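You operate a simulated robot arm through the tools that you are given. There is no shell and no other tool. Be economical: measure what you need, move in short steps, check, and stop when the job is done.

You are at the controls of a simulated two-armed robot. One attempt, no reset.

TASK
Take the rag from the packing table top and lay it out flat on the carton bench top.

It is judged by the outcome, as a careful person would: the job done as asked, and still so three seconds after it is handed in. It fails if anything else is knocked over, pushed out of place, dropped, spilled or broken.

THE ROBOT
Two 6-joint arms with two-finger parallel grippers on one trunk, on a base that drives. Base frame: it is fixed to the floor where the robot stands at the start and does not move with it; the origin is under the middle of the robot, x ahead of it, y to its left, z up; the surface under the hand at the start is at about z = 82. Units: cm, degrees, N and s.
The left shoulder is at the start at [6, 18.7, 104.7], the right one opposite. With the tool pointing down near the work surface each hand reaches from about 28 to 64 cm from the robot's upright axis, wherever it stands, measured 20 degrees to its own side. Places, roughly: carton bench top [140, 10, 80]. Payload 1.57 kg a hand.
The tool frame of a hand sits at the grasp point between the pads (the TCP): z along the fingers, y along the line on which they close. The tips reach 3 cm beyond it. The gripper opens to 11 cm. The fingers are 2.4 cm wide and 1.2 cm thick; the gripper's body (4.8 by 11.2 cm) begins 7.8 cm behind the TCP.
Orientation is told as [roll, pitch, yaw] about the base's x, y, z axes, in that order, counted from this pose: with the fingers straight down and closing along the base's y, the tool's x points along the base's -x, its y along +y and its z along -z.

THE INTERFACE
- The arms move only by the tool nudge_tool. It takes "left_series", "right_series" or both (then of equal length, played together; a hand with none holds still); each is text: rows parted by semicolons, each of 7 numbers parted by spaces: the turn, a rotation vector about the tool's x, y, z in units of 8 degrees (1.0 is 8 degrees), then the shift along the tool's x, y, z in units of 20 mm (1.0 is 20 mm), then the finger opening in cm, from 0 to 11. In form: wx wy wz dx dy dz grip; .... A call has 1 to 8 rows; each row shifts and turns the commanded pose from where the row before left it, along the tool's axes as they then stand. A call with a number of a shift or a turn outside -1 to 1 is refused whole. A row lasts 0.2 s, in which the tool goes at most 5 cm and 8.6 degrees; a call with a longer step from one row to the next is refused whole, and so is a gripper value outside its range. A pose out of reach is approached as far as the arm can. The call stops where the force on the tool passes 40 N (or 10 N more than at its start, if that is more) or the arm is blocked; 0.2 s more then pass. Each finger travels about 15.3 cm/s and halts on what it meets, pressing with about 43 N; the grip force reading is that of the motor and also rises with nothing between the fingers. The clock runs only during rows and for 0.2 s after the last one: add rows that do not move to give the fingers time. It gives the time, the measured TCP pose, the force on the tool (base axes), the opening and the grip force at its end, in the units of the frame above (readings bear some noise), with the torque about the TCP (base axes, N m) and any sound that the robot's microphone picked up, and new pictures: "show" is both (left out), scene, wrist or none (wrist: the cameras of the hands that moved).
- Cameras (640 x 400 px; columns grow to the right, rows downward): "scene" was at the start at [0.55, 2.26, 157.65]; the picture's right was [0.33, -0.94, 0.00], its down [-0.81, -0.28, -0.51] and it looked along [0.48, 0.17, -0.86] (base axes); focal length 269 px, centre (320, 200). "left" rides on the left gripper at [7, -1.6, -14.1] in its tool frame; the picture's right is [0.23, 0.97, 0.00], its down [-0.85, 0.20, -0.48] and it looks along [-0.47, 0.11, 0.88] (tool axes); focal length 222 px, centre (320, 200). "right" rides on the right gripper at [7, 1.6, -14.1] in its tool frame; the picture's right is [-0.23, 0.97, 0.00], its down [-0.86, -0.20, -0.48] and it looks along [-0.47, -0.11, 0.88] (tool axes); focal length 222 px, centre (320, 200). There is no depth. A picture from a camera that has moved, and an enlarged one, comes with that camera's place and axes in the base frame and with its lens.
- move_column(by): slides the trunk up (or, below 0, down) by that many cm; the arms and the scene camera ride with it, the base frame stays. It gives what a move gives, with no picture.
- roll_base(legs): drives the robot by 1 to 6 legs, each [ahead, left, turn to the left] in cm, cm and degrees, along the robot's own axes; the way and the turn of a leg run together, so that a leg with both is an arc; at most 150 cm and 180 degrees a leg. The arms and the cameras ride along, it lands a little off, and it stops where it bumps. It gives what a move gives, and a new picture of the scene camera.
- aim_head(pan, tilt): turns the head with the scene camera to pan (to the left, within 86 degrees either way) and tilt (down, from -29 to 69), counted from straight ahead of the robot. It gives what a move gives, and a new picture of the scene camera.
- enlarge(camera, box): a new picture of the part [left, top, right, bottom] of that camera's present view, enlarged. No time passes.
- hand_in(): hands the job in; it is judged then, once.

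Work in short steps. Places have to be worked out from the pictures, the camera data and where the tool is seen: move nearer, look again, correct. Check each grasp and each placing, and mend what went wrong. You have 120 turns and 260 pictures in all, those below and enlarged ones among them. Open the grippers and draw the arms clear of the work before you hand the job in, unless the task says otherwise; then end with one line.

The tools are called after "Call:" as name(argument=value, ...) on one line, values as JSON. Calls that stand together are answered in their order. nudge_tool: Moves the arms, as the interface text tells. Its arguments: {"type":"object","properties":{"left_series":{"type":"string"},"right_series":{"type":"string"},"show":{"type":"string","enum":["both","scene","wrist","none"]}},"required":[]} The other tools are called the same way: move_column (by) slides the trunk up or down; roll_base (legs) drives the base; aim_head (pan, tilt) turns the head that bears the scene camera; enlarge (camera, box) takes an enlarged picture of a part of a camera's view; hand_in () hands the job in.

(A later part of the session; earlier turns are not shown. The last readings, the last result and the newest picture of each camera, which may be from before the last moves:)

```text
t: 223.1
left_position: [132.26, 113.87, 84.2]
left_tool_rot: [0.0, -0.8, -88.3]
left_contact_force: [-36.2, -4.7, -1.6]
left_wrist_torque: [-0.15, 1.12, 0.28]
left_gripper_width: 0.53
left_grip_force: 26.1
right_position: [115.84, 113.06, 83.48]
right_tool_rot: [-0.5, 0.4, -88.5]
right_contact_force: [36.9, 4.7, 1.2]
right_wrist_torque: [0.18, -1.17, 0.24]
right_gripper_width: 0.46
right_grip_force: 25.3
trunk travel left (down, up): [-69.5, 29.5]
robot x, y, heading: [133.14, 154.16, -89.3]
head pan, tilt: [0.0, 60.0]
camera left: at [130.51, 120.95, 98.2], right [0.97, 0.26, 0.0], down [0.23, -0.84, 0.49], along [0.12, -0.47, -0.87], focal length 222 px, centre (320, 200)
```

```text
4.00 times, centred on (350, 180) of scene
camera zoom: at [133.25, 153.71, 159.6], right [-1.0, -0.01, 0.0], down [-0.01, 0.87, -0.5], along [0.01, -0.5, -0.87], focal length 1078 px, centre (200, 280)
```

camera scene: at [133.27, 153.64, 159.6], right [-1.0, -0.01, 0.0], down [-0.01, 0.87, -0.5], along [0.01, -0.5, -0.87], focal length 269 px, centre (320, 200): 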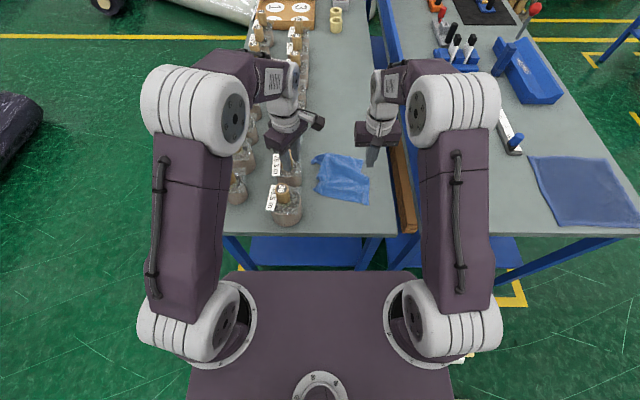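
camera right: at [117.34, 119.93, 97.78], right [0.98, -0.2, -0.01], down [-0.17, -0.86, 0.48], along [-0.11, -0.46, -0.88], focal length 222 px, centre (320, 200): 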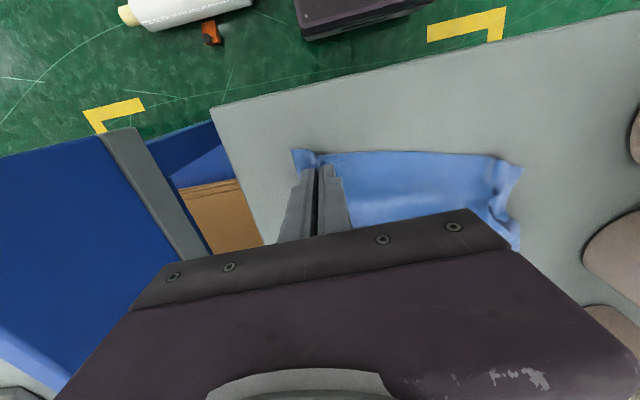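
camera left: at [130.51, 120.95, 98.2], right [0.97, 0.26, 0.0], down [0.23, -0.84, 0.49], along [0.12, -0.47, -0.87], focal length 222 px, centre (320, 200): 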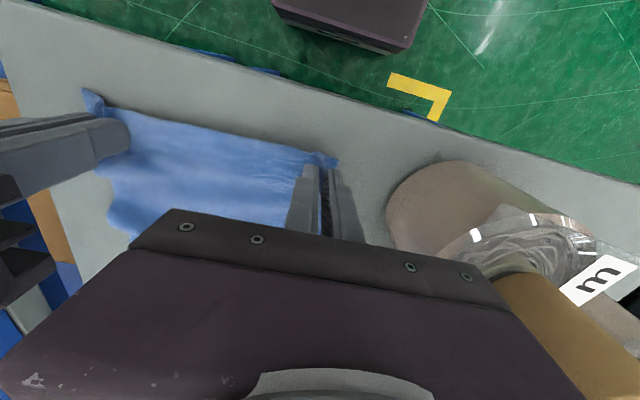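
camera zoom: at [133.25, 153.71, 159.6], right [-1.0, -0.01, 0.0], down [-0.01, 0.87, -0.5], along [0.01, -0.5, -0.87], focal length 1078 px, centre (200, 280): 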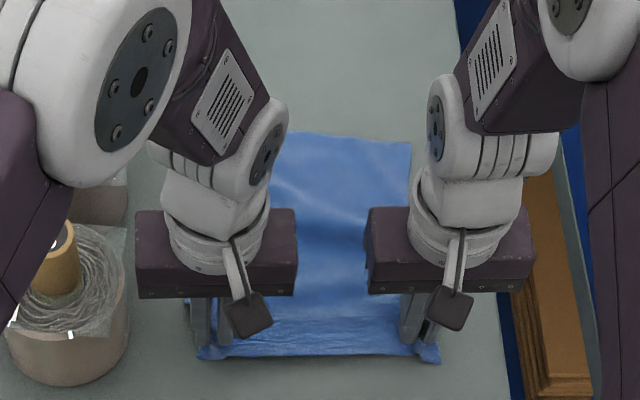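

The near edge is now straight and clean in both hands. I ease the strain, lift the near edge ~13 cm to pull the mid waves out, then lower along an arc ending 3 cm further back.

Call:
nudge_tool(left_series="0 0 0 -0.1 -0.3 -0.3 0;0 0 0 -0.1 0 -0.9 0;0 0 0 -0.1 0 -0.9 0;0 0 0 -0.05 0 -0.9 0;0 0 0 0 0 -0.9 0;0 0 0 0 0 -0.9 0;0 0 0 0 0 -0.9 0;0 0 0 0 0 -0.9 0", right_series="0 0 0 0 0 -0.3 0;0 0 0 0 0 -0.9 0;0 0 0 0 0 -0.9 0;0 0 0 0 0 -0.9 0;0 0 0 0 0 -0.9 0;0 0 0 0 0 -0.9 0;0 0 0 0 0 -0.9 0;0 0 0 0 0 -0.9 0", show="both")

```text
t: 224.9
left_position: [131.94, 113.35, 97.47]
left_tool_rot: [0.2, -0.5, -88.2]
left_contact_force: [-23.9, -2.8, -0.4]
left_wrist_torque: [-0.13, 0.72, 0.19]
left_gripper_width: 0.39
left_grip_force: 24.3
right_position: [115.77, 113.02, 96.81]
right_tool_rot: [-0.5, 0.4, -88.6]
right_contact_force: [23.7, 3.5, 0.3]
right_wrist_torque: [0.05, -0.75, 0.16]
right_gripper_width: 0.25
right_grip_force: 23.9
trunk travel left (down, up): [-69.5, 29.5]
robot x, y, heading: [132.91, 154.63, -89.4]
head pan, tilt: [0.0, 60.0]
camera scene: at [133.29, 153.83, 159.6], right [-1.0, -0.01, 0.0], down [-0.01, 0.87, -0.5], along [0.01, -0.5, -0.87], focal length 269 px, centre (320, 200)
camera right: at [117.48, 119.86, 111.11], right [0.98, -0.2, -0.01], down [-0.18, -0.86, 0.48], along [-0.11, -0.46, -0.88], focal length 222 px, centre (320, 200)
camera left: at [129.99, 120.47, 111.45], right [0.97, 0.26, 0.0], down [0.23, -0.84, 0.49], along [0.13, -0.47, -0.87], focal length 222 px, centre (320, 200)
```

scene: 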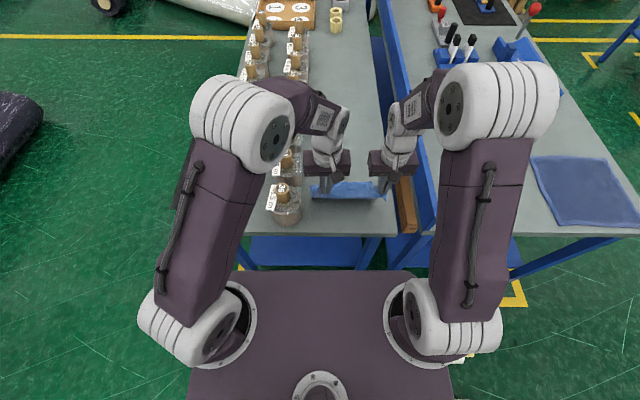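
right: 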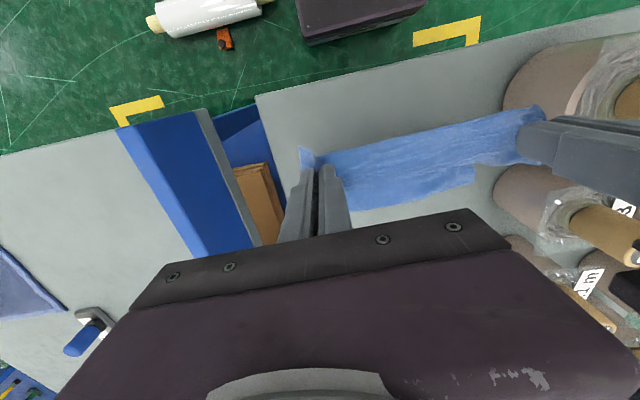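
left: 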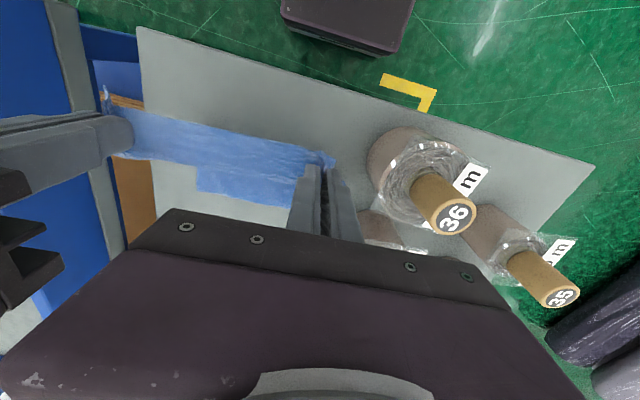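

The cloth lifted mostly off; grips are clean now, so I do a proper full re-lay by smooth arm motion. I ease the strain, lift to z≈110, and step the base 6 cm forward.

Call:
nudge_tool(left_series="0 0 0 0 -0.3 -0.9 0;0 0 0 0 0 -0.9 0;0 0 0 0 0 -0.9 0;0 0 0 0 0 -0.9 0;0 0 0 0 0 -0.9 0;0 0 0 0 0 -0.9 0;0 0 0 0 0 -0.9 0;0 0 0 0 0 -0.9 0", right_series="0 0 0 0 0 -0.9 0;0 0 0 0 0 -0.9 0;0 0 0 0 0 -0.9 0;0 0 0 0 0 -0.9 0;0 0 0 0 0 -0.9 0;0 0 0 0 0 -0.9 0;0 0 0 0 0 -0.9 0;0 0 0 0 0 -0.9 0", show="none")

Call:
roll_base(legs=[[6, 0, 0]])

Call:
nudge_tool(left_series="0 -0.8 0 -0.8 0 0 0;0 -0.8 0 -0.8 0 0.1 0;0 -0.8 0 -0.85 0 0.25 0;0 -0.6 0 -0.85 0 0.35 0;0 0 0 -0.85 0 0.38 0;0 0 0 -0.85 0 0.38 0;0 0 0 -0.85 0 0.38 0;0 0 0 -0.85 0 0.38 0", right_series="0 -0.8 0 -0.8 0 0 0;0 -0.8 0 -0.8 0 0.1 0;0 -0.8 0 -0.85 0 0.25 0;0 -0.6 0 -0.85 0 0.35 0;0 0 0 -0.85 0 0.38 0;0 0 0 -0.85 0 0.38 0;0 0 0 -0.85 0 0.38 0;0 0 0 -0.85 0 0.38 0", show="both")

```text
t: 226.7
left_position: [131.22, 113.34, 111.78]
left_tool_rot: [0.2, -0.5, -88.2]
left_contact_force: [-10.2, -1.4, 0.1]
left_wrist_torque: [-0.04, 0.3, 0.13]
left_gripper_width: 0.24
left_grip_force: 23.9
right_position: [115.85, 112.89, 111.14]
right_tool_rot: [-0.5, 0.4, -88.6]
right_contact_force: [9.6, 1.6, 1.1]
right_wrist_torque: [0.01, -0.31, 0.03]
right_gripper_width: 0.21
right_grip_force: 24.3
trunk travel left (down, up): [-69.5, 29.5]
robot x, y, heading: [133.02, 154.23, -89.6]
head pan, tilt: [0.0, 60.0]
```

```text
t: 227.7
left_position: [131.34, 107.94, 111.84]
left_tool_rot: [0.2, -0.6, -88.1]
left_contact_force: [-9.5, -0.4, -0.1]
left_wrist_torque: [-0.06, 0.26, 0.11]
left_gripper_width: 0.26
left_grip_force: 23.8
right_position: [116.0, 107.36, 111.36]
right_tool_rot: [-0.5, 0.2, -88.7]
right_contact_force: [9.9, 1.1, 0.6]
right_wrist_torque: [0.03, -0.28, 0.06]
right_gripper_width: 0.24
right_grip_force: 23.5
trunk travel left (down, up): [-69.5, 29.5]
robot x, y, heading: [132.74, 148.56, -89.5]
head pan, tilt: [0.0, 60.0]
camera scene: at [133.33, 148.24, 159.6], right [-1.0, -0.01, 0.0], down [-0.01, 0.86, -0.5], along [0.0, -0.5, -0.86], focal length 269 px, centre (320, 200)
```

scene: 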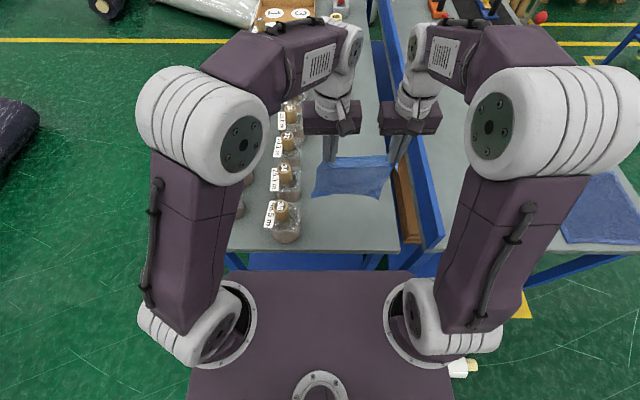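

```text
t: 229.5
left_position: [131.67, 93.14, 111.7]
left_tool_rot: [0.1, -24.4, -88.2]
left_contact_force: [-9.6, -2.0, -0.8]
left_wrist_torque: [-0.03, 0.32, -0.02]
left_gripper_width: 0.22
left_grip_force: 24.0
right_position: [116.4, 92.57, 110.78]
right_tool_rot: [-0.4, -23.5, -88.4]
right_contact_force: [11.0, 0.9, 0.0]
right_wrist_torque: [0.06, -0.28, 0.2]
right_gripper_width: 0.23
right_grip_force: 23.7
trunk travel left (down, up): [-69.5, 29.5]
robot x, y, heading: [133.08, 148.81, -89.6]
head pan, tilt: [0.0, 60.0]
camera scene: at [133.32, 147.57, 159.6], right [-1.0, -0.01, 0.0], down [-0.01, 0.87, -0.5], along [0.01, -0.5, -0.87], focal length 269 px, centre (320, 200)
camera right: at [117.81, 104.57, 121.04], right [0.98, -0.19, 0.08], down [-0.18, -0.6, 0.78], along [-0.1, -0.78, -0.62], focal length 222 px, centre (320, 200)
camera left: at [129.65, 105.19, 121.58], right [0.97, 0.24, -0.09], down [0.22, -0.57, 0.79], along [0.14, -0.78, -0.61], focal length 222 px, centre (320, 200)
```

scene: 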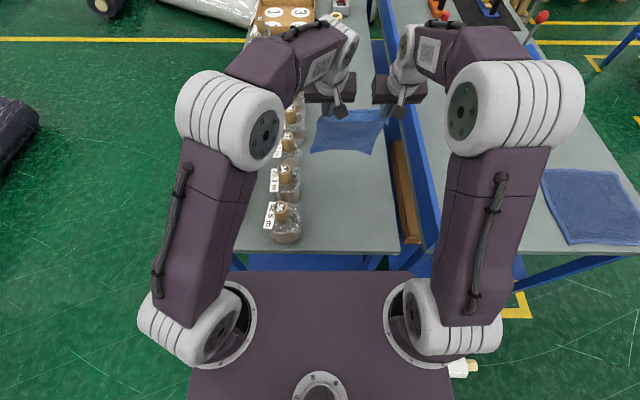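
right: 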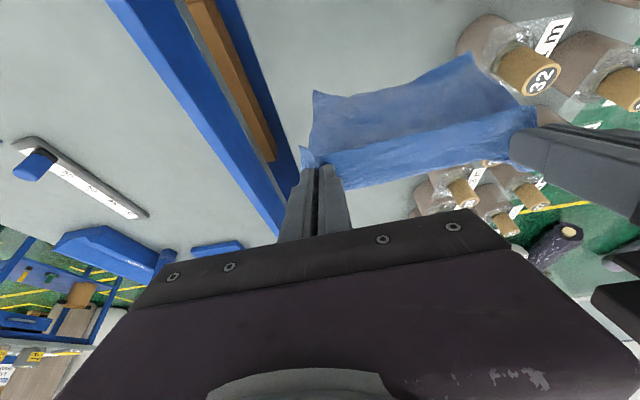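
left: 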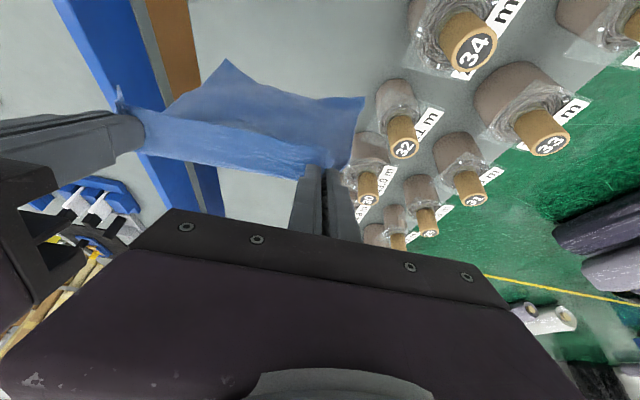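

A clean, flat rectangle is hanging now. I go 3 cm further forward and 1.5 cm right, lower 4 cm, then start the 45° laying path with gradual untilt.

Call:
nudge_tool(left_series="0 0 0 -0.685 -0.37 0.305 0;0 0 0 -0.685 -0.37 0.305 0;0 0 0 0 0 0 0;0 0 0 0.387 0 0.868 0;0 0 0 0.387 0 0.868 0;0 0 0 0 0 0 0", right_series="0 0 0 -0.685 -0.37 0.305 0;0 0 0 -0.685 -0.37 0.305 0;0 0 0 0 0 0 0;0 0 0 0.387 0 0.868 0;0 0 0 0.387 0 0.868 0;0 0 0 0 0 0 0", show="none")

Call:
nudge_tool(left_series="0 0.375 0 0.79 0 0.3 0;0 0.375 0 0.775 0 0.34 0;0 0.375 0 0.76 0 0.37 0;0 0.375 0 0.74 0 0.41 0;0 0.375 0 0.72 0 0.45 0;0 0.375 0 0.69 0 0.49 0;0 0.375 0 0.66 0 0.53 0;0 0.375 0 0.63 0 0.57 0", right_series="0 0.375 0 0.79 0 0.3 0;0 0.375 0 0.775 0 0.34 0;0 0.375 0 0.76 0 0.37 0;0 0.375 0 0.74 0 0.41 0;0 0.375 0 0.72 0 0.45 0;0 0.375 0 0.69 0 0.49 0;0 0.375 0 0.66 0 0.53 0;0 0.375 0 0.63 0 0.57 0", show="both")

```text
t: 230.9
left_position: [130.4, 90.25, 107.96]
left_tool_rot: [0.1, -24.6, -88.3]
left_contact_force: [-13.0, -1.9, -1.3]
left_wrist_torque: [-0.07, 0.4, -0.05]
left_gripper_width: 0.23
left_grip_force: 24.0
right_position: [114.81, 89.82, 107.12]
right_tool_rot: [-0.5, -23.7, -88.4]
right_contact_force: [12.8, 0.6, 0.7]
right_wrist_torque: [0.01, -0.33, 0.22]
right_gripper_width: 0.25
right_grip_force: 23.8
trunk travel left (down, up): [-69.5, 29.5]
robot x, y, heading: [133.35, 148.5, -89.4]
head pan, tilt: [0.0, 60.0]
```

```text
t: 232.7
left_position: [130.03, 99.81, 98.24]
left_tool_rot: [0.2, -0.4, -88.2]
left_contact_force: [-13.6, -1.3, -0.7]
left_wrist_torque: [-0.06, 0.39, 0.14]
left_gripper_width: 0.23
left_grip_force: 23.9
right_position: [114.41, 99.4, 97.62]
right_tool_rot: [-0.6, 0.4, -88.7]
right_contact_force: [13.4, 1.2, 0.5]
right_wrist_torque: [0.06, -0.44, 0.06]
right_gripper_width: 0.25
right_grip_force: 23.7
trunk travel left (down, up): [-69.5, 29.5]
robot x, y, heading: [133.24, 148.49, -89.5]
head pan, tilt: [0.0, 60.0]
camera scene: at [133.31, 147.79, 159.6], right [-1.0, -0.01, 0.0], down [-0.01, 0.87, -0.5], along [0.01, -0.5, -0.87], focal length 269 px, centre (320, 200)
camera right: at [116.19, 106.32, 111.85], right [0.98, -0.2, -0.01], down [-0.18, -0.86, 0.47], along [-0.11, -0.46, -0.88], focal length 222 px, centre (320, 200)
camera left: at [128.17, 106.82, 112.31], right [0.97, 0.26, 0.0], down [0.23, -0.84, 0.49], along [0.13, -0.47, -0.87], focal length 222 px, centre (320, 200)
```

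scene: 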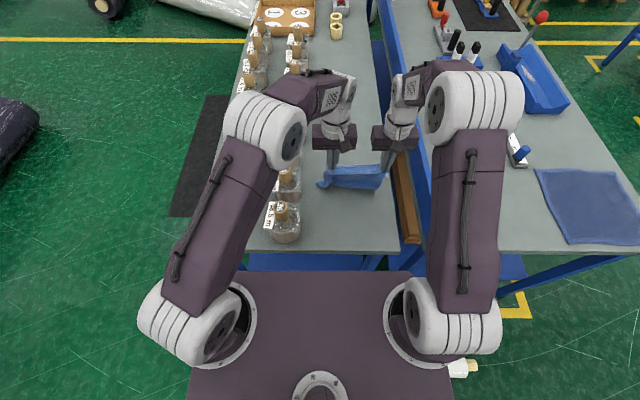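
right: 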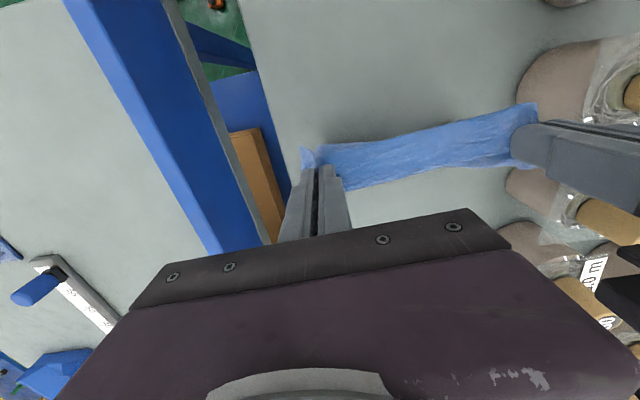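
left: 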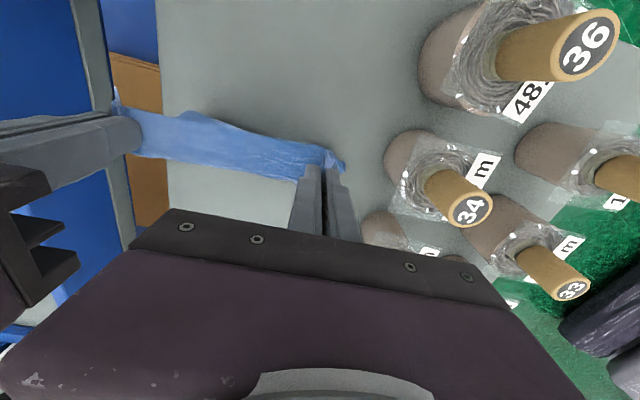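

The hidden far part is consistent with lying away from me (y≈92–99). I continue the 45° path 8.4 cm.

Call:
nudge_tool(left_series="0 0 0 0.6 0 0.6 0;0 0 0 0.6 0 0.6 0;0 0 0 0.6 0 0.6 0;0 0 0 0.6 0 0.6 0;0 0 0 0.6 0 0.6 0;0 0 0 0.6 0 0.6 0", right_series="0 0 0 0.6 0 0.6 0;0 0 0 0.6 0 0.6 0;0 0 0 0.6 0 0.6 0;0 0 0 0.6 0 0.6 0;0 0 0 0.6 0 0.6 0;0 0 0 0.6 0 0.6 0", show="wrist")

```text
t: 234.1
left_position: [129.85, 106.84, 91.09]
left_tool_rot: [0.2, -0.6, -88.2]
left_contact_force: [-14.8, -1.1, -0.5]
left_wrist_torque: [-0.05, 0.48, 0.12]
left_gripper_width: 0.24
left_grip_force: 23.9
right_position: [114.23, 106.77, 90.47]
right_tool_rot: [-0.5, 0.2, -88.7]
right_contact_force: [15.1, 1.8, 0.3]
right_wrist_torque: [0.07, -0.49, 0.08]
right_gripper_width: 0.24
right_grip_force: 23.7
trunk travel left (down, up): [-69.5, 29.5]
robot x, y, heading: [132.89, 148.64, -89.3]
head pan, tilt: [0.0, 60.0]
camera right: at [115.89, 113.6, 104.68], right [0.98, -0.2, -0.01], down [-0.18, -0.86, 0.48], along [-0.11, -0.46, -0.88], focal length 222 px, centre (320, 200)
camera left: at [127.94, 114.0, 105.11], right [0.97, 0.26, 0.0], down [0.22, -0.84, 0.49], along [0.13, -0.47, -0.87], focal length 222 px, centre (320, 200)
```

right: 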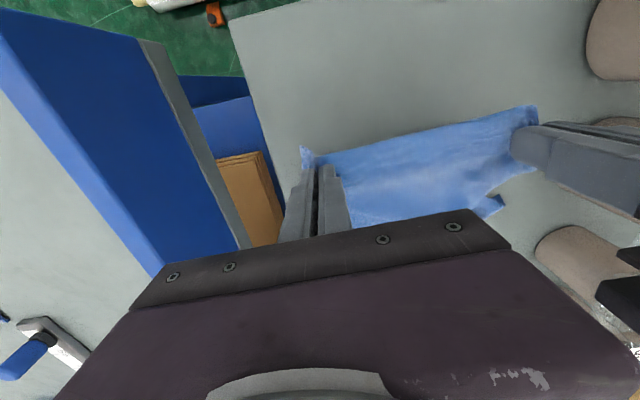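
left: 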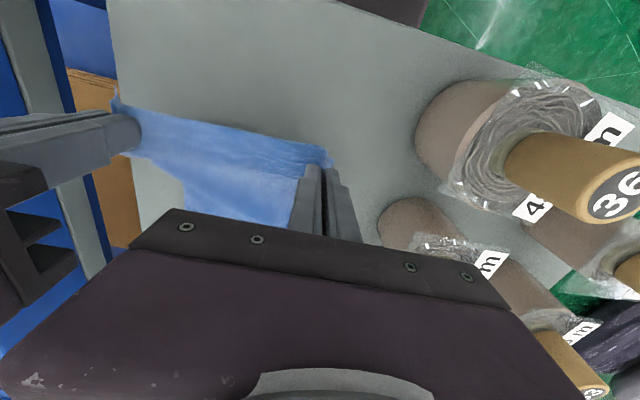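

Good. I back the base 4 cm, then lower both hands to the bench with slight retreat.

Call:
roll_base(legs=[[-4.5, 0, 0]])

Call:
nudge_tool(left_series="0 0 0 0.2 0 0.6 0;0 0 0 0.2 0 0.6 0;0 0 0 0.2 0 0.6 0;0 0 0 0.2 0 0.6 0;0 0 0 0.1 0 0.6 0;0 0 0 0 0 0.55 0;0 0 0 0 0 0 0", right_series="0 0 0 0.2 0 0.6 0;0 0 0 0.2 0 0.6 0;0 0 0 0.2 0 0.6 0;0 0 0 0.2 0 0.6 0;0 0 0 0.1 0 0.6 0;0 0 0 0 0 0.25 0;0 0 0 0 0 0 0", show="wrist")

```text
t: 235.0
left_position: [129.7, 111.04, 90.95]
left_tool_rot: [0.2, -0.3, -88.2]
left_contact_force: [-14.0, -1.6, -0.4]
left_wrist_torque: [-0.04, 0.44, 0.18]
left_gripper_width: 0.22
left_grip_force: 23.6
right_position: [114.16, 110.9, 90.34]
right_tool_rot: [-0.5, 0.5, -88.7]
right_contact_force: [14.6, 1.7, 0.9]
right_wrist_torque: [0.08, -0.46, 0.05]
right_gripper_width: 0.23
right_grip_force: 23.9
trunk travel left (down, up): [-69.5, 29.5]
robot x, y, heading: [133.2, 152.94, -89.4]
head pan, tilt: [0.0, 60.0]
camera scene: at [133.27, 151.85, 159.59], right [-1.0, -0.01, 0.0], down [-0.01, 0.87, -0.5], along [0.0, -0.5, -0.87], focal length 269 px, centre (320, 200)
```

scene: 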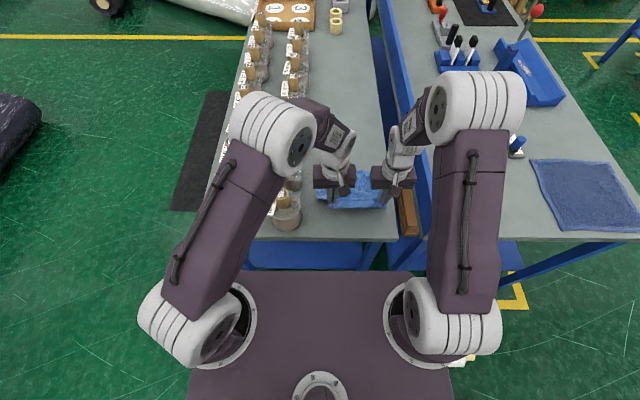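

```text
t: 236.6
left_position: [129.78, 112.97, 83.88]
left_tool_rot: [0.1, -0.5, -88.3]
left_contact_force: [-15.7, -1.8, 0.5]
left_wrist_torque: [-0.08, 0.48, 0.14]
left_gripper_width: 0.25
left_grip_force: 24.2
right_position: [114.26, 112.98, 83.95]
right_tool_rot: [-0.5, 0.2, -88.7]
right_contact_force: [15.5, 1.5, 0.9]
right_wrist_torque: [0.06, -0.48, 0.05]
right_gripper_width: 0.25
right_grip_force: 23.7
trunk travel left (down, up): [-69.5, 29.5]
robot x, y, heading: [133.06, 152.72, -89.2]
head pan, tilt: [0.0, 60.0]
camera right: at [115.81, 119.79, 98.18], right [0.98, -0.2, -0.01], down [-0.18, -0.86, 0.48], along [-0.11, -0.46, -0.88], focal length 222 px, centre (320, 200)
camera left: at [127.9, 120.1, 98.01], right [0.97, 0.26, 0.0], down [0.23, -0.84, 0.49], along [0.13, -0.47, -0.87], focal length 222 px, centre (320, 200)
```

right: 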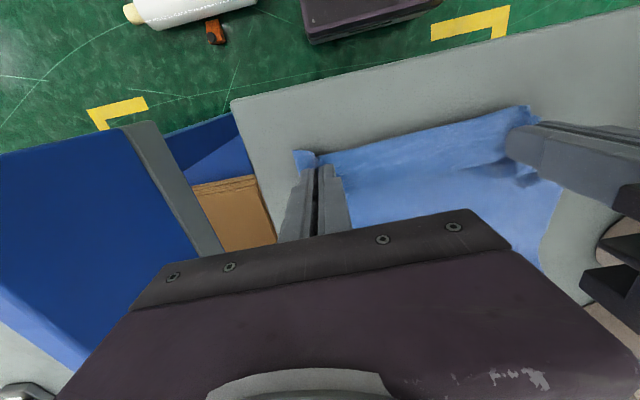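
left: 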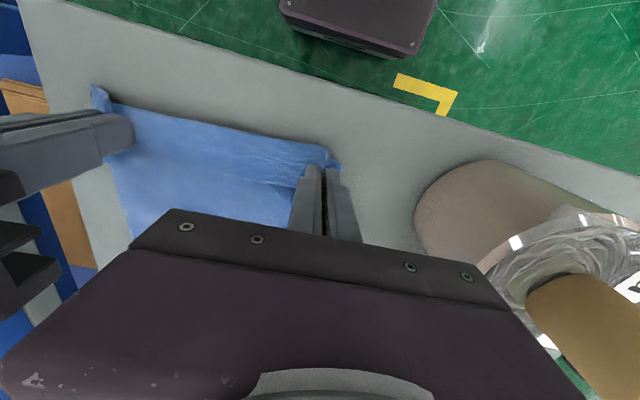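

Very flat now, with a little slack near the left grip. I pull both back 2.4 cm to take it out, touch down, release and lift.

Call:
nudge_tool(left_series="0 0 0 0.4 0 0 0;0 0 0 0.4 0 0 0;0 0 0 0.4 0 0 0;0 0 0 0 0 0.15 0;0 0 0 0 0 0.07 0;0 0 0 0 0 0 1;0 0 0 0 0 0 2.5;0 0 0 0 0 0 3.5", right_series="0 0 0 0.4 0 0 0;0 0 0 0.4 0 0 0;0 0 0 0.4 0 0 0;0 0 0 0 0 0.15 0;0 0 0 0 0 0.07 0;0 0 0 0 0 0 1;0 0 0 0 0 0 2.5;0 0 0 0 0 0 3.5", show="none")

Call:
nudge_tool(left_series="0 0 0 0 0 0 3.5;0 0 0 0 0 -0.3 3.5;0 0 0 0 0 -0.8 3.5;0 0 0 0 0 -0.9 3.5;0 0 0 0 0 -0.9 3.5;0 0 0 0 0 -0.9 3.5;0 0 0 0 0.5 -0.9 3.5;0 0 0 0 0.9 -0.9 3.5", right_series="0 0 0 0 0 0 3.5;0 0 0 0 0 -0.3 3.5;0 0 0 0 0 -0.8 3.5;0 0 0 0 0 -0.9 3.5;0 0 0 0 0 -0.9 3.5;0 0 0 0 0 -0.9 3.5;0 0 0 0 -0.5 -0.9 3.5;0 0 0 0 -0.9 -0.9 3.5", show="none")

Call:
nudge_tool(left_series="0 0 0 0 0.9 -0.9 3.5;0 0 0 0 0.9 -0.9 3.5;0 0 0 0 0.9 -0.9 3.5;0 0 0 0 0.9 0 3.5;0 0 0 0 0.9 0 3.5", right_series="0 0 0 0 -0.9 -0.5 3.5;0 0 0 0 -0.9 -0.5 3.5;0 0 0 0 -0.9 -0.5 3.5;0 0 0 0 -0.9 0 3.5;0 0 0 0 -0.9 0 3.5", show="none")

Call:
enlarge(camera="scene", box=[270, 140, 430, 240])

```text
t: 238.4
left_position: [129.74, 115.48, 83.44]
left_tool_rot: [0.3, -0.4, -88.2]
left_contact_force: [0.6, -0.6, -0.1]
left_wrist_torque: [-0.02, 0.02, 0.02]
left_gripper_width: 3.48
left_grip_force: 0.0
right_position: [113.95, 115.34, 83.68]
right_tool_rot: [-0.5, 0.3, -88.7]
right_contact_force: [-0.1, -0.4, 0.6]
right_wrist_torque: [0.0, 0.02, 0.0]
right_gripper_width: 3.51
right_grip_force: 0.2
trunk travel left (down, up): [-69.5, 29.5]
robot x, y, heading: [132.97, 152.8, -89.2]
head pan, tilt: [0.0, 60.0]
```

```text
t: 240.2
left_position: [132.39, 115.68, 94.82]
left_tool_rot: [0.2, -0.5, -88.2]
left_contact_force: [-0.6, 0.2, 0.5]
left_wrist_torque: [-0.01, -0.05, 0.0]
left_gripper_width: 3.5
left_grip_force: 0.1
right_position: [111.37, 115.23, 94.83]
right_tool_rot: [-0.5, 0.2, -88.7]
right_contact_force: [0.2, -0.6, -0.7]
right_wrist_torque: [0.03, 0.01, 0.02]
right_gripper_width: 3.53
right_grip_force: 0.1
trunk travel left (down, up): [-69.5, 29.5]
robot x, y, heading: [133.14, 152.91, -89.3]
head pan, tilt: [0.0, 60.0]
```

```text
t: 241.4
left_position: [141.47, 115.8, 100.07]
left_tool_rot: [0.2, -0.4, -88.1]
left_contact_force: [0.1, 0.9, -0.6]
left_wrist_torque: [0.03, -0.05, 0.02]
left_gripper_width: 3.51
left_grip_force: 0.0
right_position: [102.53, 115.16, 97.75]
right_tool_rot: [-0.4, 0.3, -88.7]
right_contact_force: [-0.4, -0.5, 0.1]
right_wrist_torque: [-0.03, -0.02, 0.0]
right_gripper_width: 3.5
right_grip_force: 0.2
trunk travel left (down, up): [-69.5, 29.5]
robot x, y, heading: [133.29, 152.85, -89.3]
head pan, tilt: [0.0, 60.0]
```

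```text
4.00 times, centred on (350, 190) of scene
camera zoom: at [133.27, 152.27, 159.6], right [-1.0, -0.01, 0.0], down [-0.01, 0.87, -0.5], along [0.0, -0.5, -0.87], focal length 1078 px, centre (200, 240)
```

zoom: 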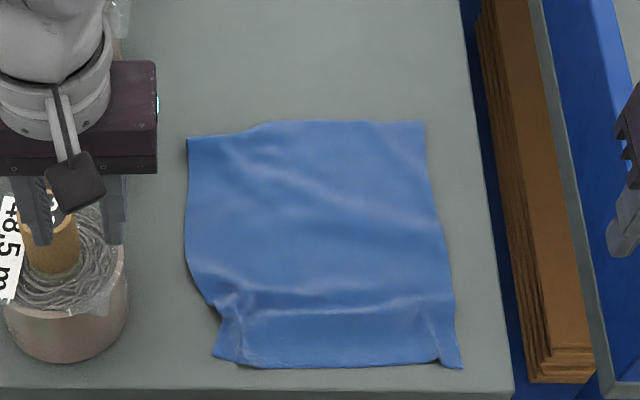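

Nearly perfect: all four corners are out, about 21×23 cm. A small pucker remains at the near-left; I do one gentle fix: right holds the near-right corner, left pulls the near-left corner outward.

Call:
nudge_tool(left_series="0 0 0 0 -0.8 -0.1 3;0 0 0 0 -0.8 0 3;0 0 0 0 -0.8 0 3;0 0 0 0 -0.8 0 3;0 0 0 0 -0.8 0 3;0 0 0 0 -0.8 0.3 3;0 0 0 0.1 -0.8 0.8 3;0 0 0 0 0 0.9 3", right_series="0 0 0 0.1 0.9 0 3;0 0 0 0.1 0.9 0 3;0 0 0 0.1 0.9 0 3;0 0 0 0 0.9 0 3;0 0 0 0 0.9 0 3;0 0 0 0 0.9 0.3 3;0 0 0 0 0.8 0.8 3;0 0 0 0 0 0.9 3", show="none")

Call:
nudge_tool(left_series="0 0 0 0 0 0.95 3;0 0 0 0 0 0.95 3;0 0 0 0 0 0.95 3;0 0 0 0 0 0.95 3;0 0 0 0 0 0.95 3;0 0 0 0 0 0.8 3;0 0 0 0 0 0 3", right_series="0 0 0 0 0 0.9 3;0 0 0 0 0 0.9 3;0 0 0 0 0 0.9 3;0 0 0 0 0 0.9 3;0 0 0 0 0 0.7 3;0 0 0 0 0 0.3 3;0 0 0 0 0 0 3", show="wrist")

```text
t: 243.2
left_position: [130.18, 115.79, 96.25]
left_tool_rot: [0.2, -0.4, -88.2]
left_contact_force: [0.4, -1.1, 0.8]
left_wrist_torque: [0.02, 0.01, -0.01]
left_gripper_width: 3.0
left_grip_force: 0.0
right_position: [114.72, 115.79, 93.77]
right_tool_rot: [-0.5, 0.4, -88.6]
right_contact_force: [0.5, 0.2, -1.1]
right_wrist_torque: [0.03, -0.02, -0.01]
right_gripper_width: 3.01
right_grip_force: 0.0
trunk travel left (down, up): [-69.5, 29.5]
robot x, y, heading: [133.2, 152.65, -89.4]
head pan, tilt: [0.0, 60.0]
```

```text
t: 244.8
left_position: [130.27, 115.69, 85.1]
left_tool_rot: [0.1, -0.5, -88.2]
left_contact_force: [-0.5, 0.5, 0.6]
left_wrist_torque: [-0.02, 0.0, -0.02]
left_gripper_width: 3.0
left_grip_force: 0.0
right_position: [114.76, 115.92, 84.46]
right_tool_rot: [-0.5, 0.2, -88.7]
right_contact_force: [-0.3, 0.3, 0.2]
right_wrist_torque: [0.02, 0.0, 0.01]
right_gripper_width: 2.99
right_grip_force: 0.1
trunk travel left (down, up): [-69.5, 29.5]
robot x, y, heading: [133.49, 153.02, -89.6]
head pan, tilt: [0.0, 60.0]
camera right: at [116.29, 122.83, 98.75], right [0.98, -0.2, -0.01], down [-0.18, -0.86, 0.48], along [-0.11, -0.46, -0.88], focal length 222 px, centre (320, 200)
camera left: at [128.41, 122.74, 99.23], right [0.97, 0.26, 0.0], down [0.23, -0.84, 0.49], along [0.13, -0.47, -0.87], focal length 222 px, centre (320, 200)
```

right: 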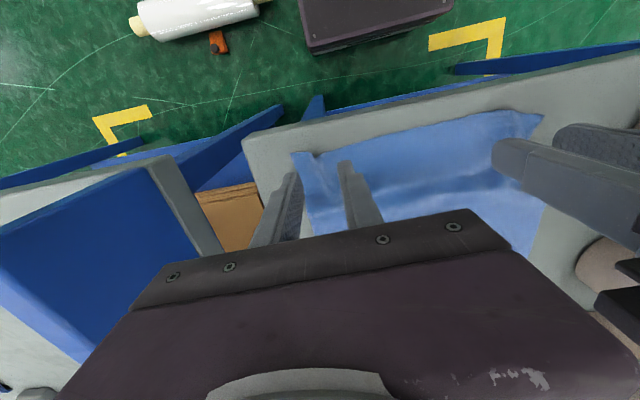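
left: 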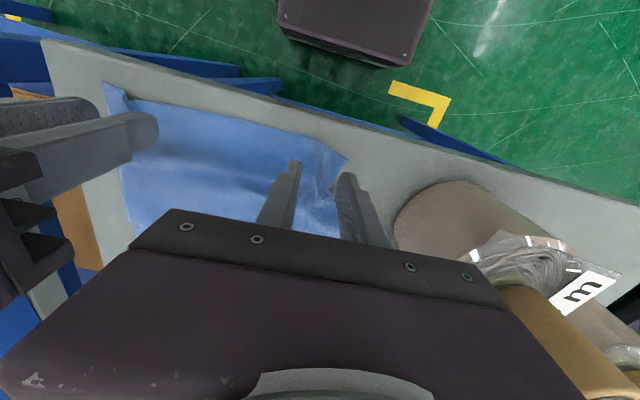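

Both are placed. I pinch, spread the left 1.6 cm outward, lift the near edge 5 cm and lower it 1 cm further back to take out the ripple.

Call:
nudge_tool(left_series="0 0 0 0 0 0.5 3;0 0 0 0 0 0.32 3;0 0 0 0 0 0 1.5;0 0 0 0 0 0 0;0 0 0 0 0 0 0;0 0 0 0 0.35 -0.1 0;0 0 0 0 0.35 -0.1 0;0 0 0 0 0 0 0", right_series="0 0 0 0 0 0.35 3;0 0 0 0 0 0.18 3;0 0 0 0 0 0 1.5;0 0 0 0 0 0 0;0 0 0 0 0 0 0;0 0 0 0 0 -0.1 0;0 0 0 0 0 -0.1 0;0 0 0 0 0 0 0", show="none")

```text
t: 246.6
left_position: [131.61, 115.68, 83.9]
left_tool_rot: [0.2, -0.5, -88.2]
left_contact_force: [-20.7, -1.8, 0.3]
left_wrist_torque: [-0.02, 0.63, 0.28]
left_gripper_width: 0.4
left_grip_force: 25.2
right_position: [114.7, 115.95, 83.87]
right_tool_rot: [-0.5, 0.3, -88.7]
right_contact_force: [20.6, 0.7, 1.3]
right_wrist_torque: [0.02, -0.71, -0.05]
right_gripper_width: 0.52
right_grip_force: 25.4
trunk travel left (down, up): [-69.5, 29.5]
robot x, y, heading: [132.89, 152.74, -89.3]
head pan, tilt: [0.0, 60.0]
```

Call:
nudge_tool(left_series="0 0 0 0 -0.15 -0.6 0;0 0 0 0 0 -0.9 0;0 0 0 0 0 -0.9 0;0 0 0 0.1 0 0.5 0;0 0 0 0.15 0 0.7 0;0 0 0 0.15 0 0.7 0;0 0 0 0.1 0 0.6 0;0 0 0 0 0 0 0", right_series="0 0 0 0 0 -0.6 0;0 0 0 0 0 -0.9 0;0 0 0 0 0 -0.9 0;0 0 0 0.1 0 0.5 0;0 0 0 0.15 0 0.7 0;0 0 0 0.15 0 0.7 0;0 0 0 0.1 0 0.6 0;0 0 0 0 0 0 0", show="wrist")

```text
t: 248.4
left_position: [131.38, 116.58, 83.71]
left_tool_rot: [0.1, -0.6, -88.2]
left_contact_force: [-18.0, 0.2, -0.1]
left_wrist_torque: [-0.02, 0.6, 0.24]
left_gripper_width: 0.31
left_grip_force: 24.6
right_position: [114.64, 117.01, 83.73]
right_tool_rot: [-0.5, 0.3, -88.8]
right_contact_force: [18.2, 0.6, -0.4]
right_wrist_torque: [0.03, -0.6, -0.05]
right_gripper_width: 0.47
right_grip_force: 25.4
trunk travel left (down, up): [-69.5, 29.5]
robot x, y, heading: [133.47, 152.7, -89.7]
head pan, tilt: [0.0, 60.0]
camera right: at [116.28, 123.89, 97.95], right [0.98, -0.2, -0.01], down [-0.18, -0.86, 0.48], along [-0.11, -0.46, -0.88], focal length 222 px, centre (320, 200)
camera left: at [129.45, 123.77, 97.81], right [0.97, 0.26, 0.0], down [0.22, -0.84, 0.49], along [0.13, -0.47, -0.87], focal length 222 px, centre (320, 200)
```

right: 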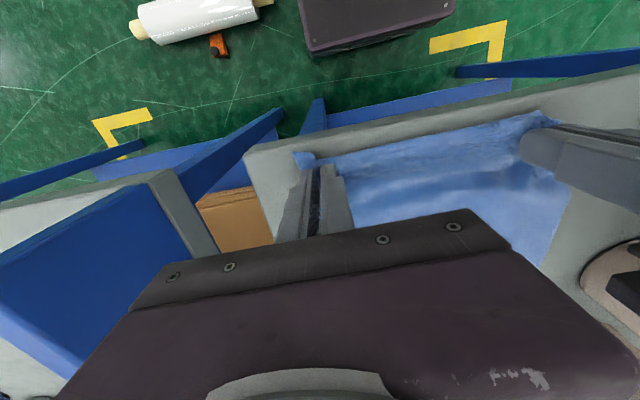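
left: 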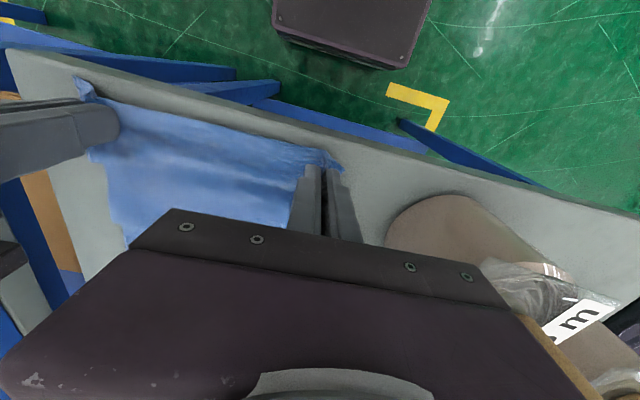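

Good. I relax the sideways strain a little, touch down, open, and lift away.

Call:
nudge_tool(left_series="0 0 0 0 -0.2 0.1 0;0 0 0 0 0 0.06 0;0 0 0 0 0 0 1;0 0 0 0 0 0 2;0 0 0 0 0 0 3;0 0 0 0 0 0 3;0 0 0 0 0 -0.3 3;0 0 0 0 0 -0.8 3", right_series="0 0 0 0 0 0.1 0;0 0 0 0 0 0.08 0;0 0 0 0 0 0 1;0 0 0 0 0 0 2;0 0 0 0 0 0 3;0 0 0 0 0 0 3;0 0 0 0 0 -0.3 3;0 0 0 0 0 -0.8 3", show="none")

Call:
nudge_tool(left_series="0 0 0 0 0 -0.9 3;0 0 0 0 0 -0.9 3;0 0 0 0 0 -0.9 3;0 0 0 0 0 -0.9 3;0 0 0 0 0.5 -0.9 3;0 0 0 0 0.9 -0.9 3;0 0 0 0 0.9 -0.9 3;0 0 0 0 0.9 -0.9 3", right_series="0 0 0 0 0 -0.9 3;0 0 0 0 0 -0.9 3;0 0 0 0 0 -0.9 3;0 0 0 0 0 -0.9 3;0 0 0 0 -0.5 -0.9 3;0 0 0 0 -0.9 -0.9 3;0 0 0 0 -0.9 -0.5 3;0 0 0 0 -0.9 0 3", show="none")

Call:
nudge_tool(left_series="0 0 0 0 0.9 -0.3 3;0 0 0 0 0.9 0 3;0 0 0 0 0.9 0 3", right_series="0 0 0 0 -0.9 0 3;0 0 0 0 -0.9 0 3;0 0 0 0 -0.9 0 3", show="scene")

Call:
enlarge(camera="scene", box=[270, 140, 430, 240])

```text
t: 250.2
left_position: [131.11, 116.73, 85.64]
left_tool_rot: [0.1, -0.6, -88.2]
left_contact_force: [-0.5, 0.5, 0.5]
left_wrist_torque: [-0.05, 0.0, -0.02]
left_gripper_width: 3.01
left_grip_force: 0.1
right_position: [114.65, 116.92, 85.56]
right_tool_rot: [-0.5, 0.2, -88.7]
right_contact_force: [0.5, -0.6, -0.7]
right_wrist_torque: [0.0, 0.0, -0.01]
right_gripper_width: 2.99
right_grip_force: 0.0
trunk travel left (down, up): [-69.5, 29.5]
robot x, y, heading: [132.84, 153.45, -89.3]
head pan, tilt: [0.0, 60.0]
```

```text
t: 252.0
left_position: [137.28, 117.03, 100.14]
left_tool_rot: [0.2, -0.5, -88.2]
left_contact_force: [0.3, -0.4, 0.6]
left_wrist_torque: [-0.03, -0.01, -0.03]
left_gripper_width: 3.0
left_grip_force: 0.0
right_position: [108.35, 116.63, 97.37]
right_tool_rot: [-0.5, 0.3, -88.6]
right_contact_force: [0.3, -0.6, -0.5]
right_wrist_torque: [0.0, 0.01, 0.01]
right_gripper_width: 2.99
right_grip_force: 0.0
trunk travel left (down, up): [-69.5, 29.5]
robot x, y, heading: [133.13, 153.18, -89.6]
head pan, tilt: [0.0, 60.0]
```

```text
t: 252.8
left_position: [142.69, 117.23, 100.74]
left_tool_rot: [0.2, -0.6, -88.2]
left_contact_force: [-0.4, 0.9, 0.2]
left_wrist_torque: [-0.01, 0.01, 0.02]
left_gripper_width: 3.02
left_grip_force: 0.1
right_position: [102.93, 116.62, 97.44]
right_tool_rot: [-0.5, 0.3, -88.6]
right_contact_force: [0.3, 0.1, 0.2]
right_wrist_torque: [-0.05, 0.01, 0.0]
right_gripper_width: 2.99
right_grip_force: 0.0
trunk travel left (down, up): [-69.5, 29.5]
robot x, y, heading: [133.03, 153.03, -89.1]
head pan, tilt: [0.0, 60.0]
camera scene: at [133.27, 152.26, 159.6], right [-1.0, -0.01, 0.0], down [-0.01, 0.87, -0.5], along [0.0, -0.5, -0.87], focal length 269 px, centre (320, 200)
```

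scene: 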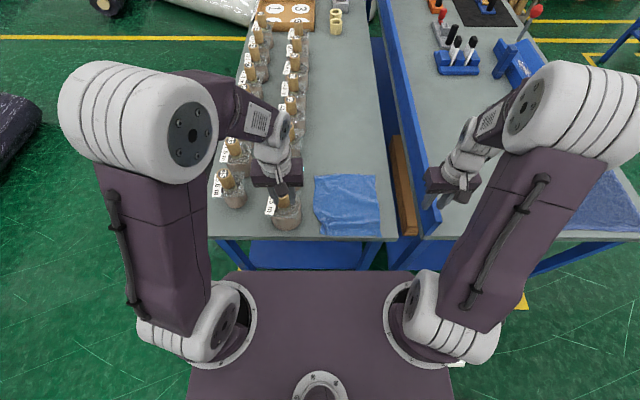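

```text
4.00 times, centred on (350, 190) of scene
camera zoom: at [133.27, 152.26, 159.6], right [-1.0, -0.01, 0.0], down [-0.01, 0.87, -0.5], along [0.0, -0.5, -0.87], focal length 1078 px, centre (200, 240)
```

zoom: 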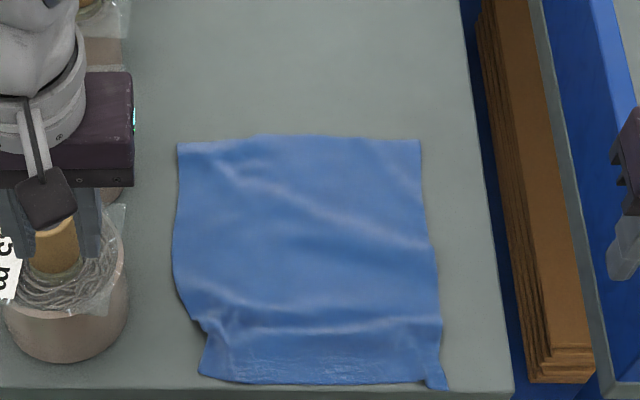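

The rag is well spread. I check the near-right corner against the bench edge.

Call:
enlarge(camera="scene", box=[310, 215, 390, 245])

Call:
enlarge(camera="right", box=[240, 0, 640, 250])

```text
8.00 times, centred on (350, 230) of scene
camera zoom: at [133.27, 152.26, 159.6], right [-1.0, -0.01, 0.0], down [-0.01, 0.87, -0.5], along [0.0, -0.5, -0.87], focal length 2156 px, centre (80, -40)
```

zoom: 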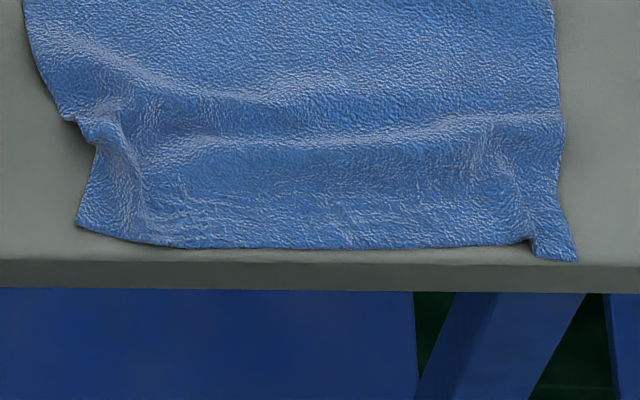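

```text
1.60 times, centred on (440, 125) of right
camera zoom: at [104.52, 123.52, 111.62], right [0.98, -0.2, -0.01], down [-0.18, -0.86, 0.48], along [-0.11, -0.46, -0.88], focal length 355 px, centre (128, 320)
```

zoom: 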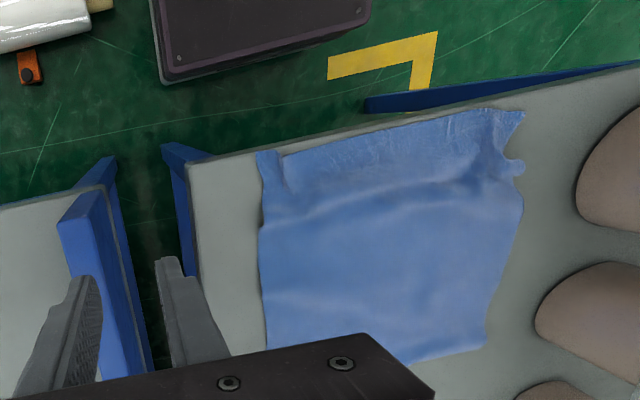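

The near edge sits right at the bench rim, so I want ~3 cm more margin. I step forward 6 cm and bring both hands over the far edge to pull it away from me (this also stretches the ripples).

Call:
nudge_tool(left_series="0 0 0 0 0 -0.9 3;0 0 0 0 0 -0.9 3", show="none")

Call:
roll_base(legs=[[6, 0, 0]])

Call:
nudge_tool(left_series="0 0 0 -0.825 -0.89 0 3;0 0 0 -0.825 -0.89 0 3;0 0 0 -0.825 -0.89 0 3;0 0 0 -0.825 -0.89 0 3;0 0 0 -0.825 -0.89 0 3;0 0 0 -0.825 -0.89 0 3;0 0 0 -0.825 -0.89 0 3;0 0 0 -0.825 -0.89 0 3", right_series="0 0 0 -0.79 0.88 0 3;0 0 0 -0.79 0.88 0 3;0 0 0 -0.79 0.88 0 3;0 0 0 -0.79 0.88 0 3;0 0 0 -0.79 0.88 0 3;0 0 0 -0.79 0.88 0 3;0 0 0 -0.79 0.88 0 3;0 0 0 -0.79 0.88 0 3", show="wrist")

```text
t: 253.4
left_position: [142.65, 117.27, 104.26]
left_tool_rot: [0.2, -0.4, -88.3]
left_contact_force: [-0.4, -0.4, 0.0]
left_wrist_torque: [0.0, 0.01, -0.04]
left_gripper_width: 3.02
left_grip_force: 0.1
right_position: [102.91, 116.58, 97.51]
right_tool_rot: [-0.5, 0.3, -88.6]
right_contact_force: [-0.4, 0.2, -0.3]
right_wrist_torque: [0.01, -0.01, -0.01]
right_gripper_width: 2.98
right_grip_force: 0.0
trunk travel left (down, up): [-69.5, 29.5]
robot x, y, heading: [133.12, 152.48, -89.4]
head pan, tilt: [0.0, 60.0]
```

```text
t: 254.4
left_position: [142.84, 111.58, 104.31]
left_tool_rot: [0.1, -0.5, -88.2]
left_contact_force: [-0.2, 0.6, -0.9]
left_wrist_torque: [-0.03, -0.02, -0.02]
left_gripper_width: 2.97
left_grip_force: 0.1
right_position: [102.99, 110.86, 97.56]
right_tool_rot: [-0.5, 0.1, -88.8]
right_contact_force: [-0.4, 0.7, 0.3]
right_wrist_torque: [-0.02, 0.03, 0.02]
right_gripper_width: 3.0
right_grip_force: 0.0
trunk travel left (down, up): [-69.5, 29.5]
robot x, y, heading: [133.23, 146.69, -89.5]
head pan, tilt: [0.0, 60.0]
camera scene: at [133.36, 146.65, 159.6], right [-1.0, -0.01, 0.0], down [-0.01, 0.87, -0.5], along [0.0, -0.5, -0.87], focal length 269 px, centre (320, 200)
```

scene: 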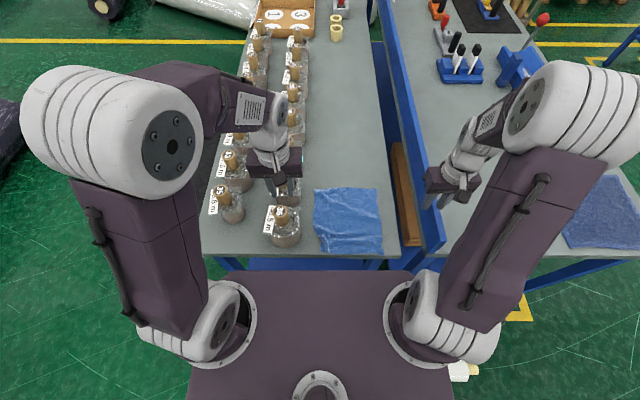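

```text
t: 256.2
left_position: [128.93, 97.5, 104.24]
left_tool_rot: [0.2, -0.4, -88.2]
left_contact_force: [0.2, 0.1, -0.6]
left_wrist_torque: [-0.03, -0.01, -0.01]
left_gripper_width: 3.02
left_grip_force: 0.1
right_position: [117.36, 98.23, 97.15]
right_tool_rot: [-0.5, 0.5, -88.7]
right_contact_force: [-0.5, -0.3, -0.4]
right_wrist_torque: [0.0, 0.02, -0.03]
right_gripper_width: 3.01
right_grip_force: 0.0
trunk travel left (down, up): [-69.5, 29.5]
robot x, y, heading: [133.07, 147.23, -89.6]
head pan, tilt: [0.0, 60.0]
camera right: at [119.0, 105.08, 111.4], right [0.98, -0.2, -0.01], down [-0.18, -0.86, 0.47], along [-0.11, -0.46, -0.88], focal length 222 px, centre (320, 200)
camera left: at [127.07, 104.57, 118.33], right [0.97, 0.26, 0.0], down [0.23, -0.84, 0.49], along [0.13, -0.47, -0.87], focal length 222 px, centre (320, 200)
```

right: 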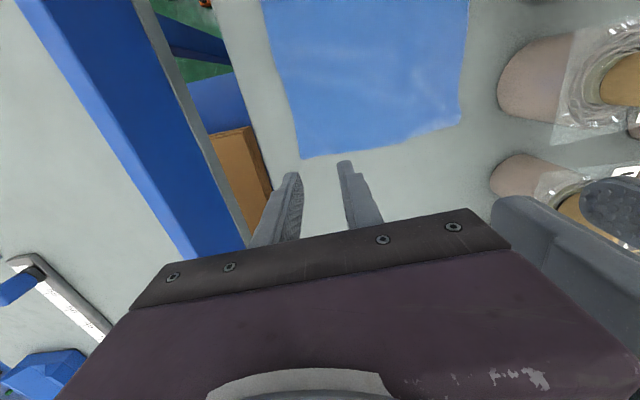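
left: 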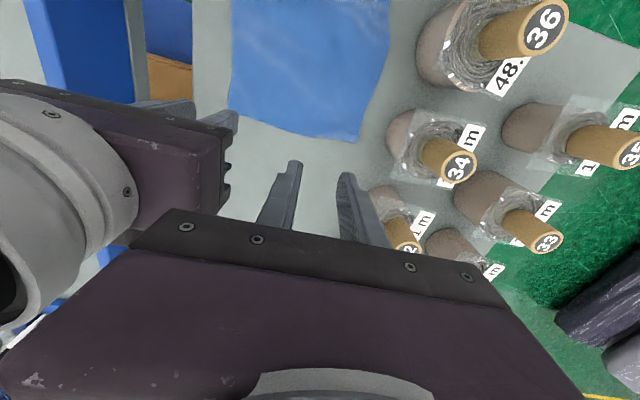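

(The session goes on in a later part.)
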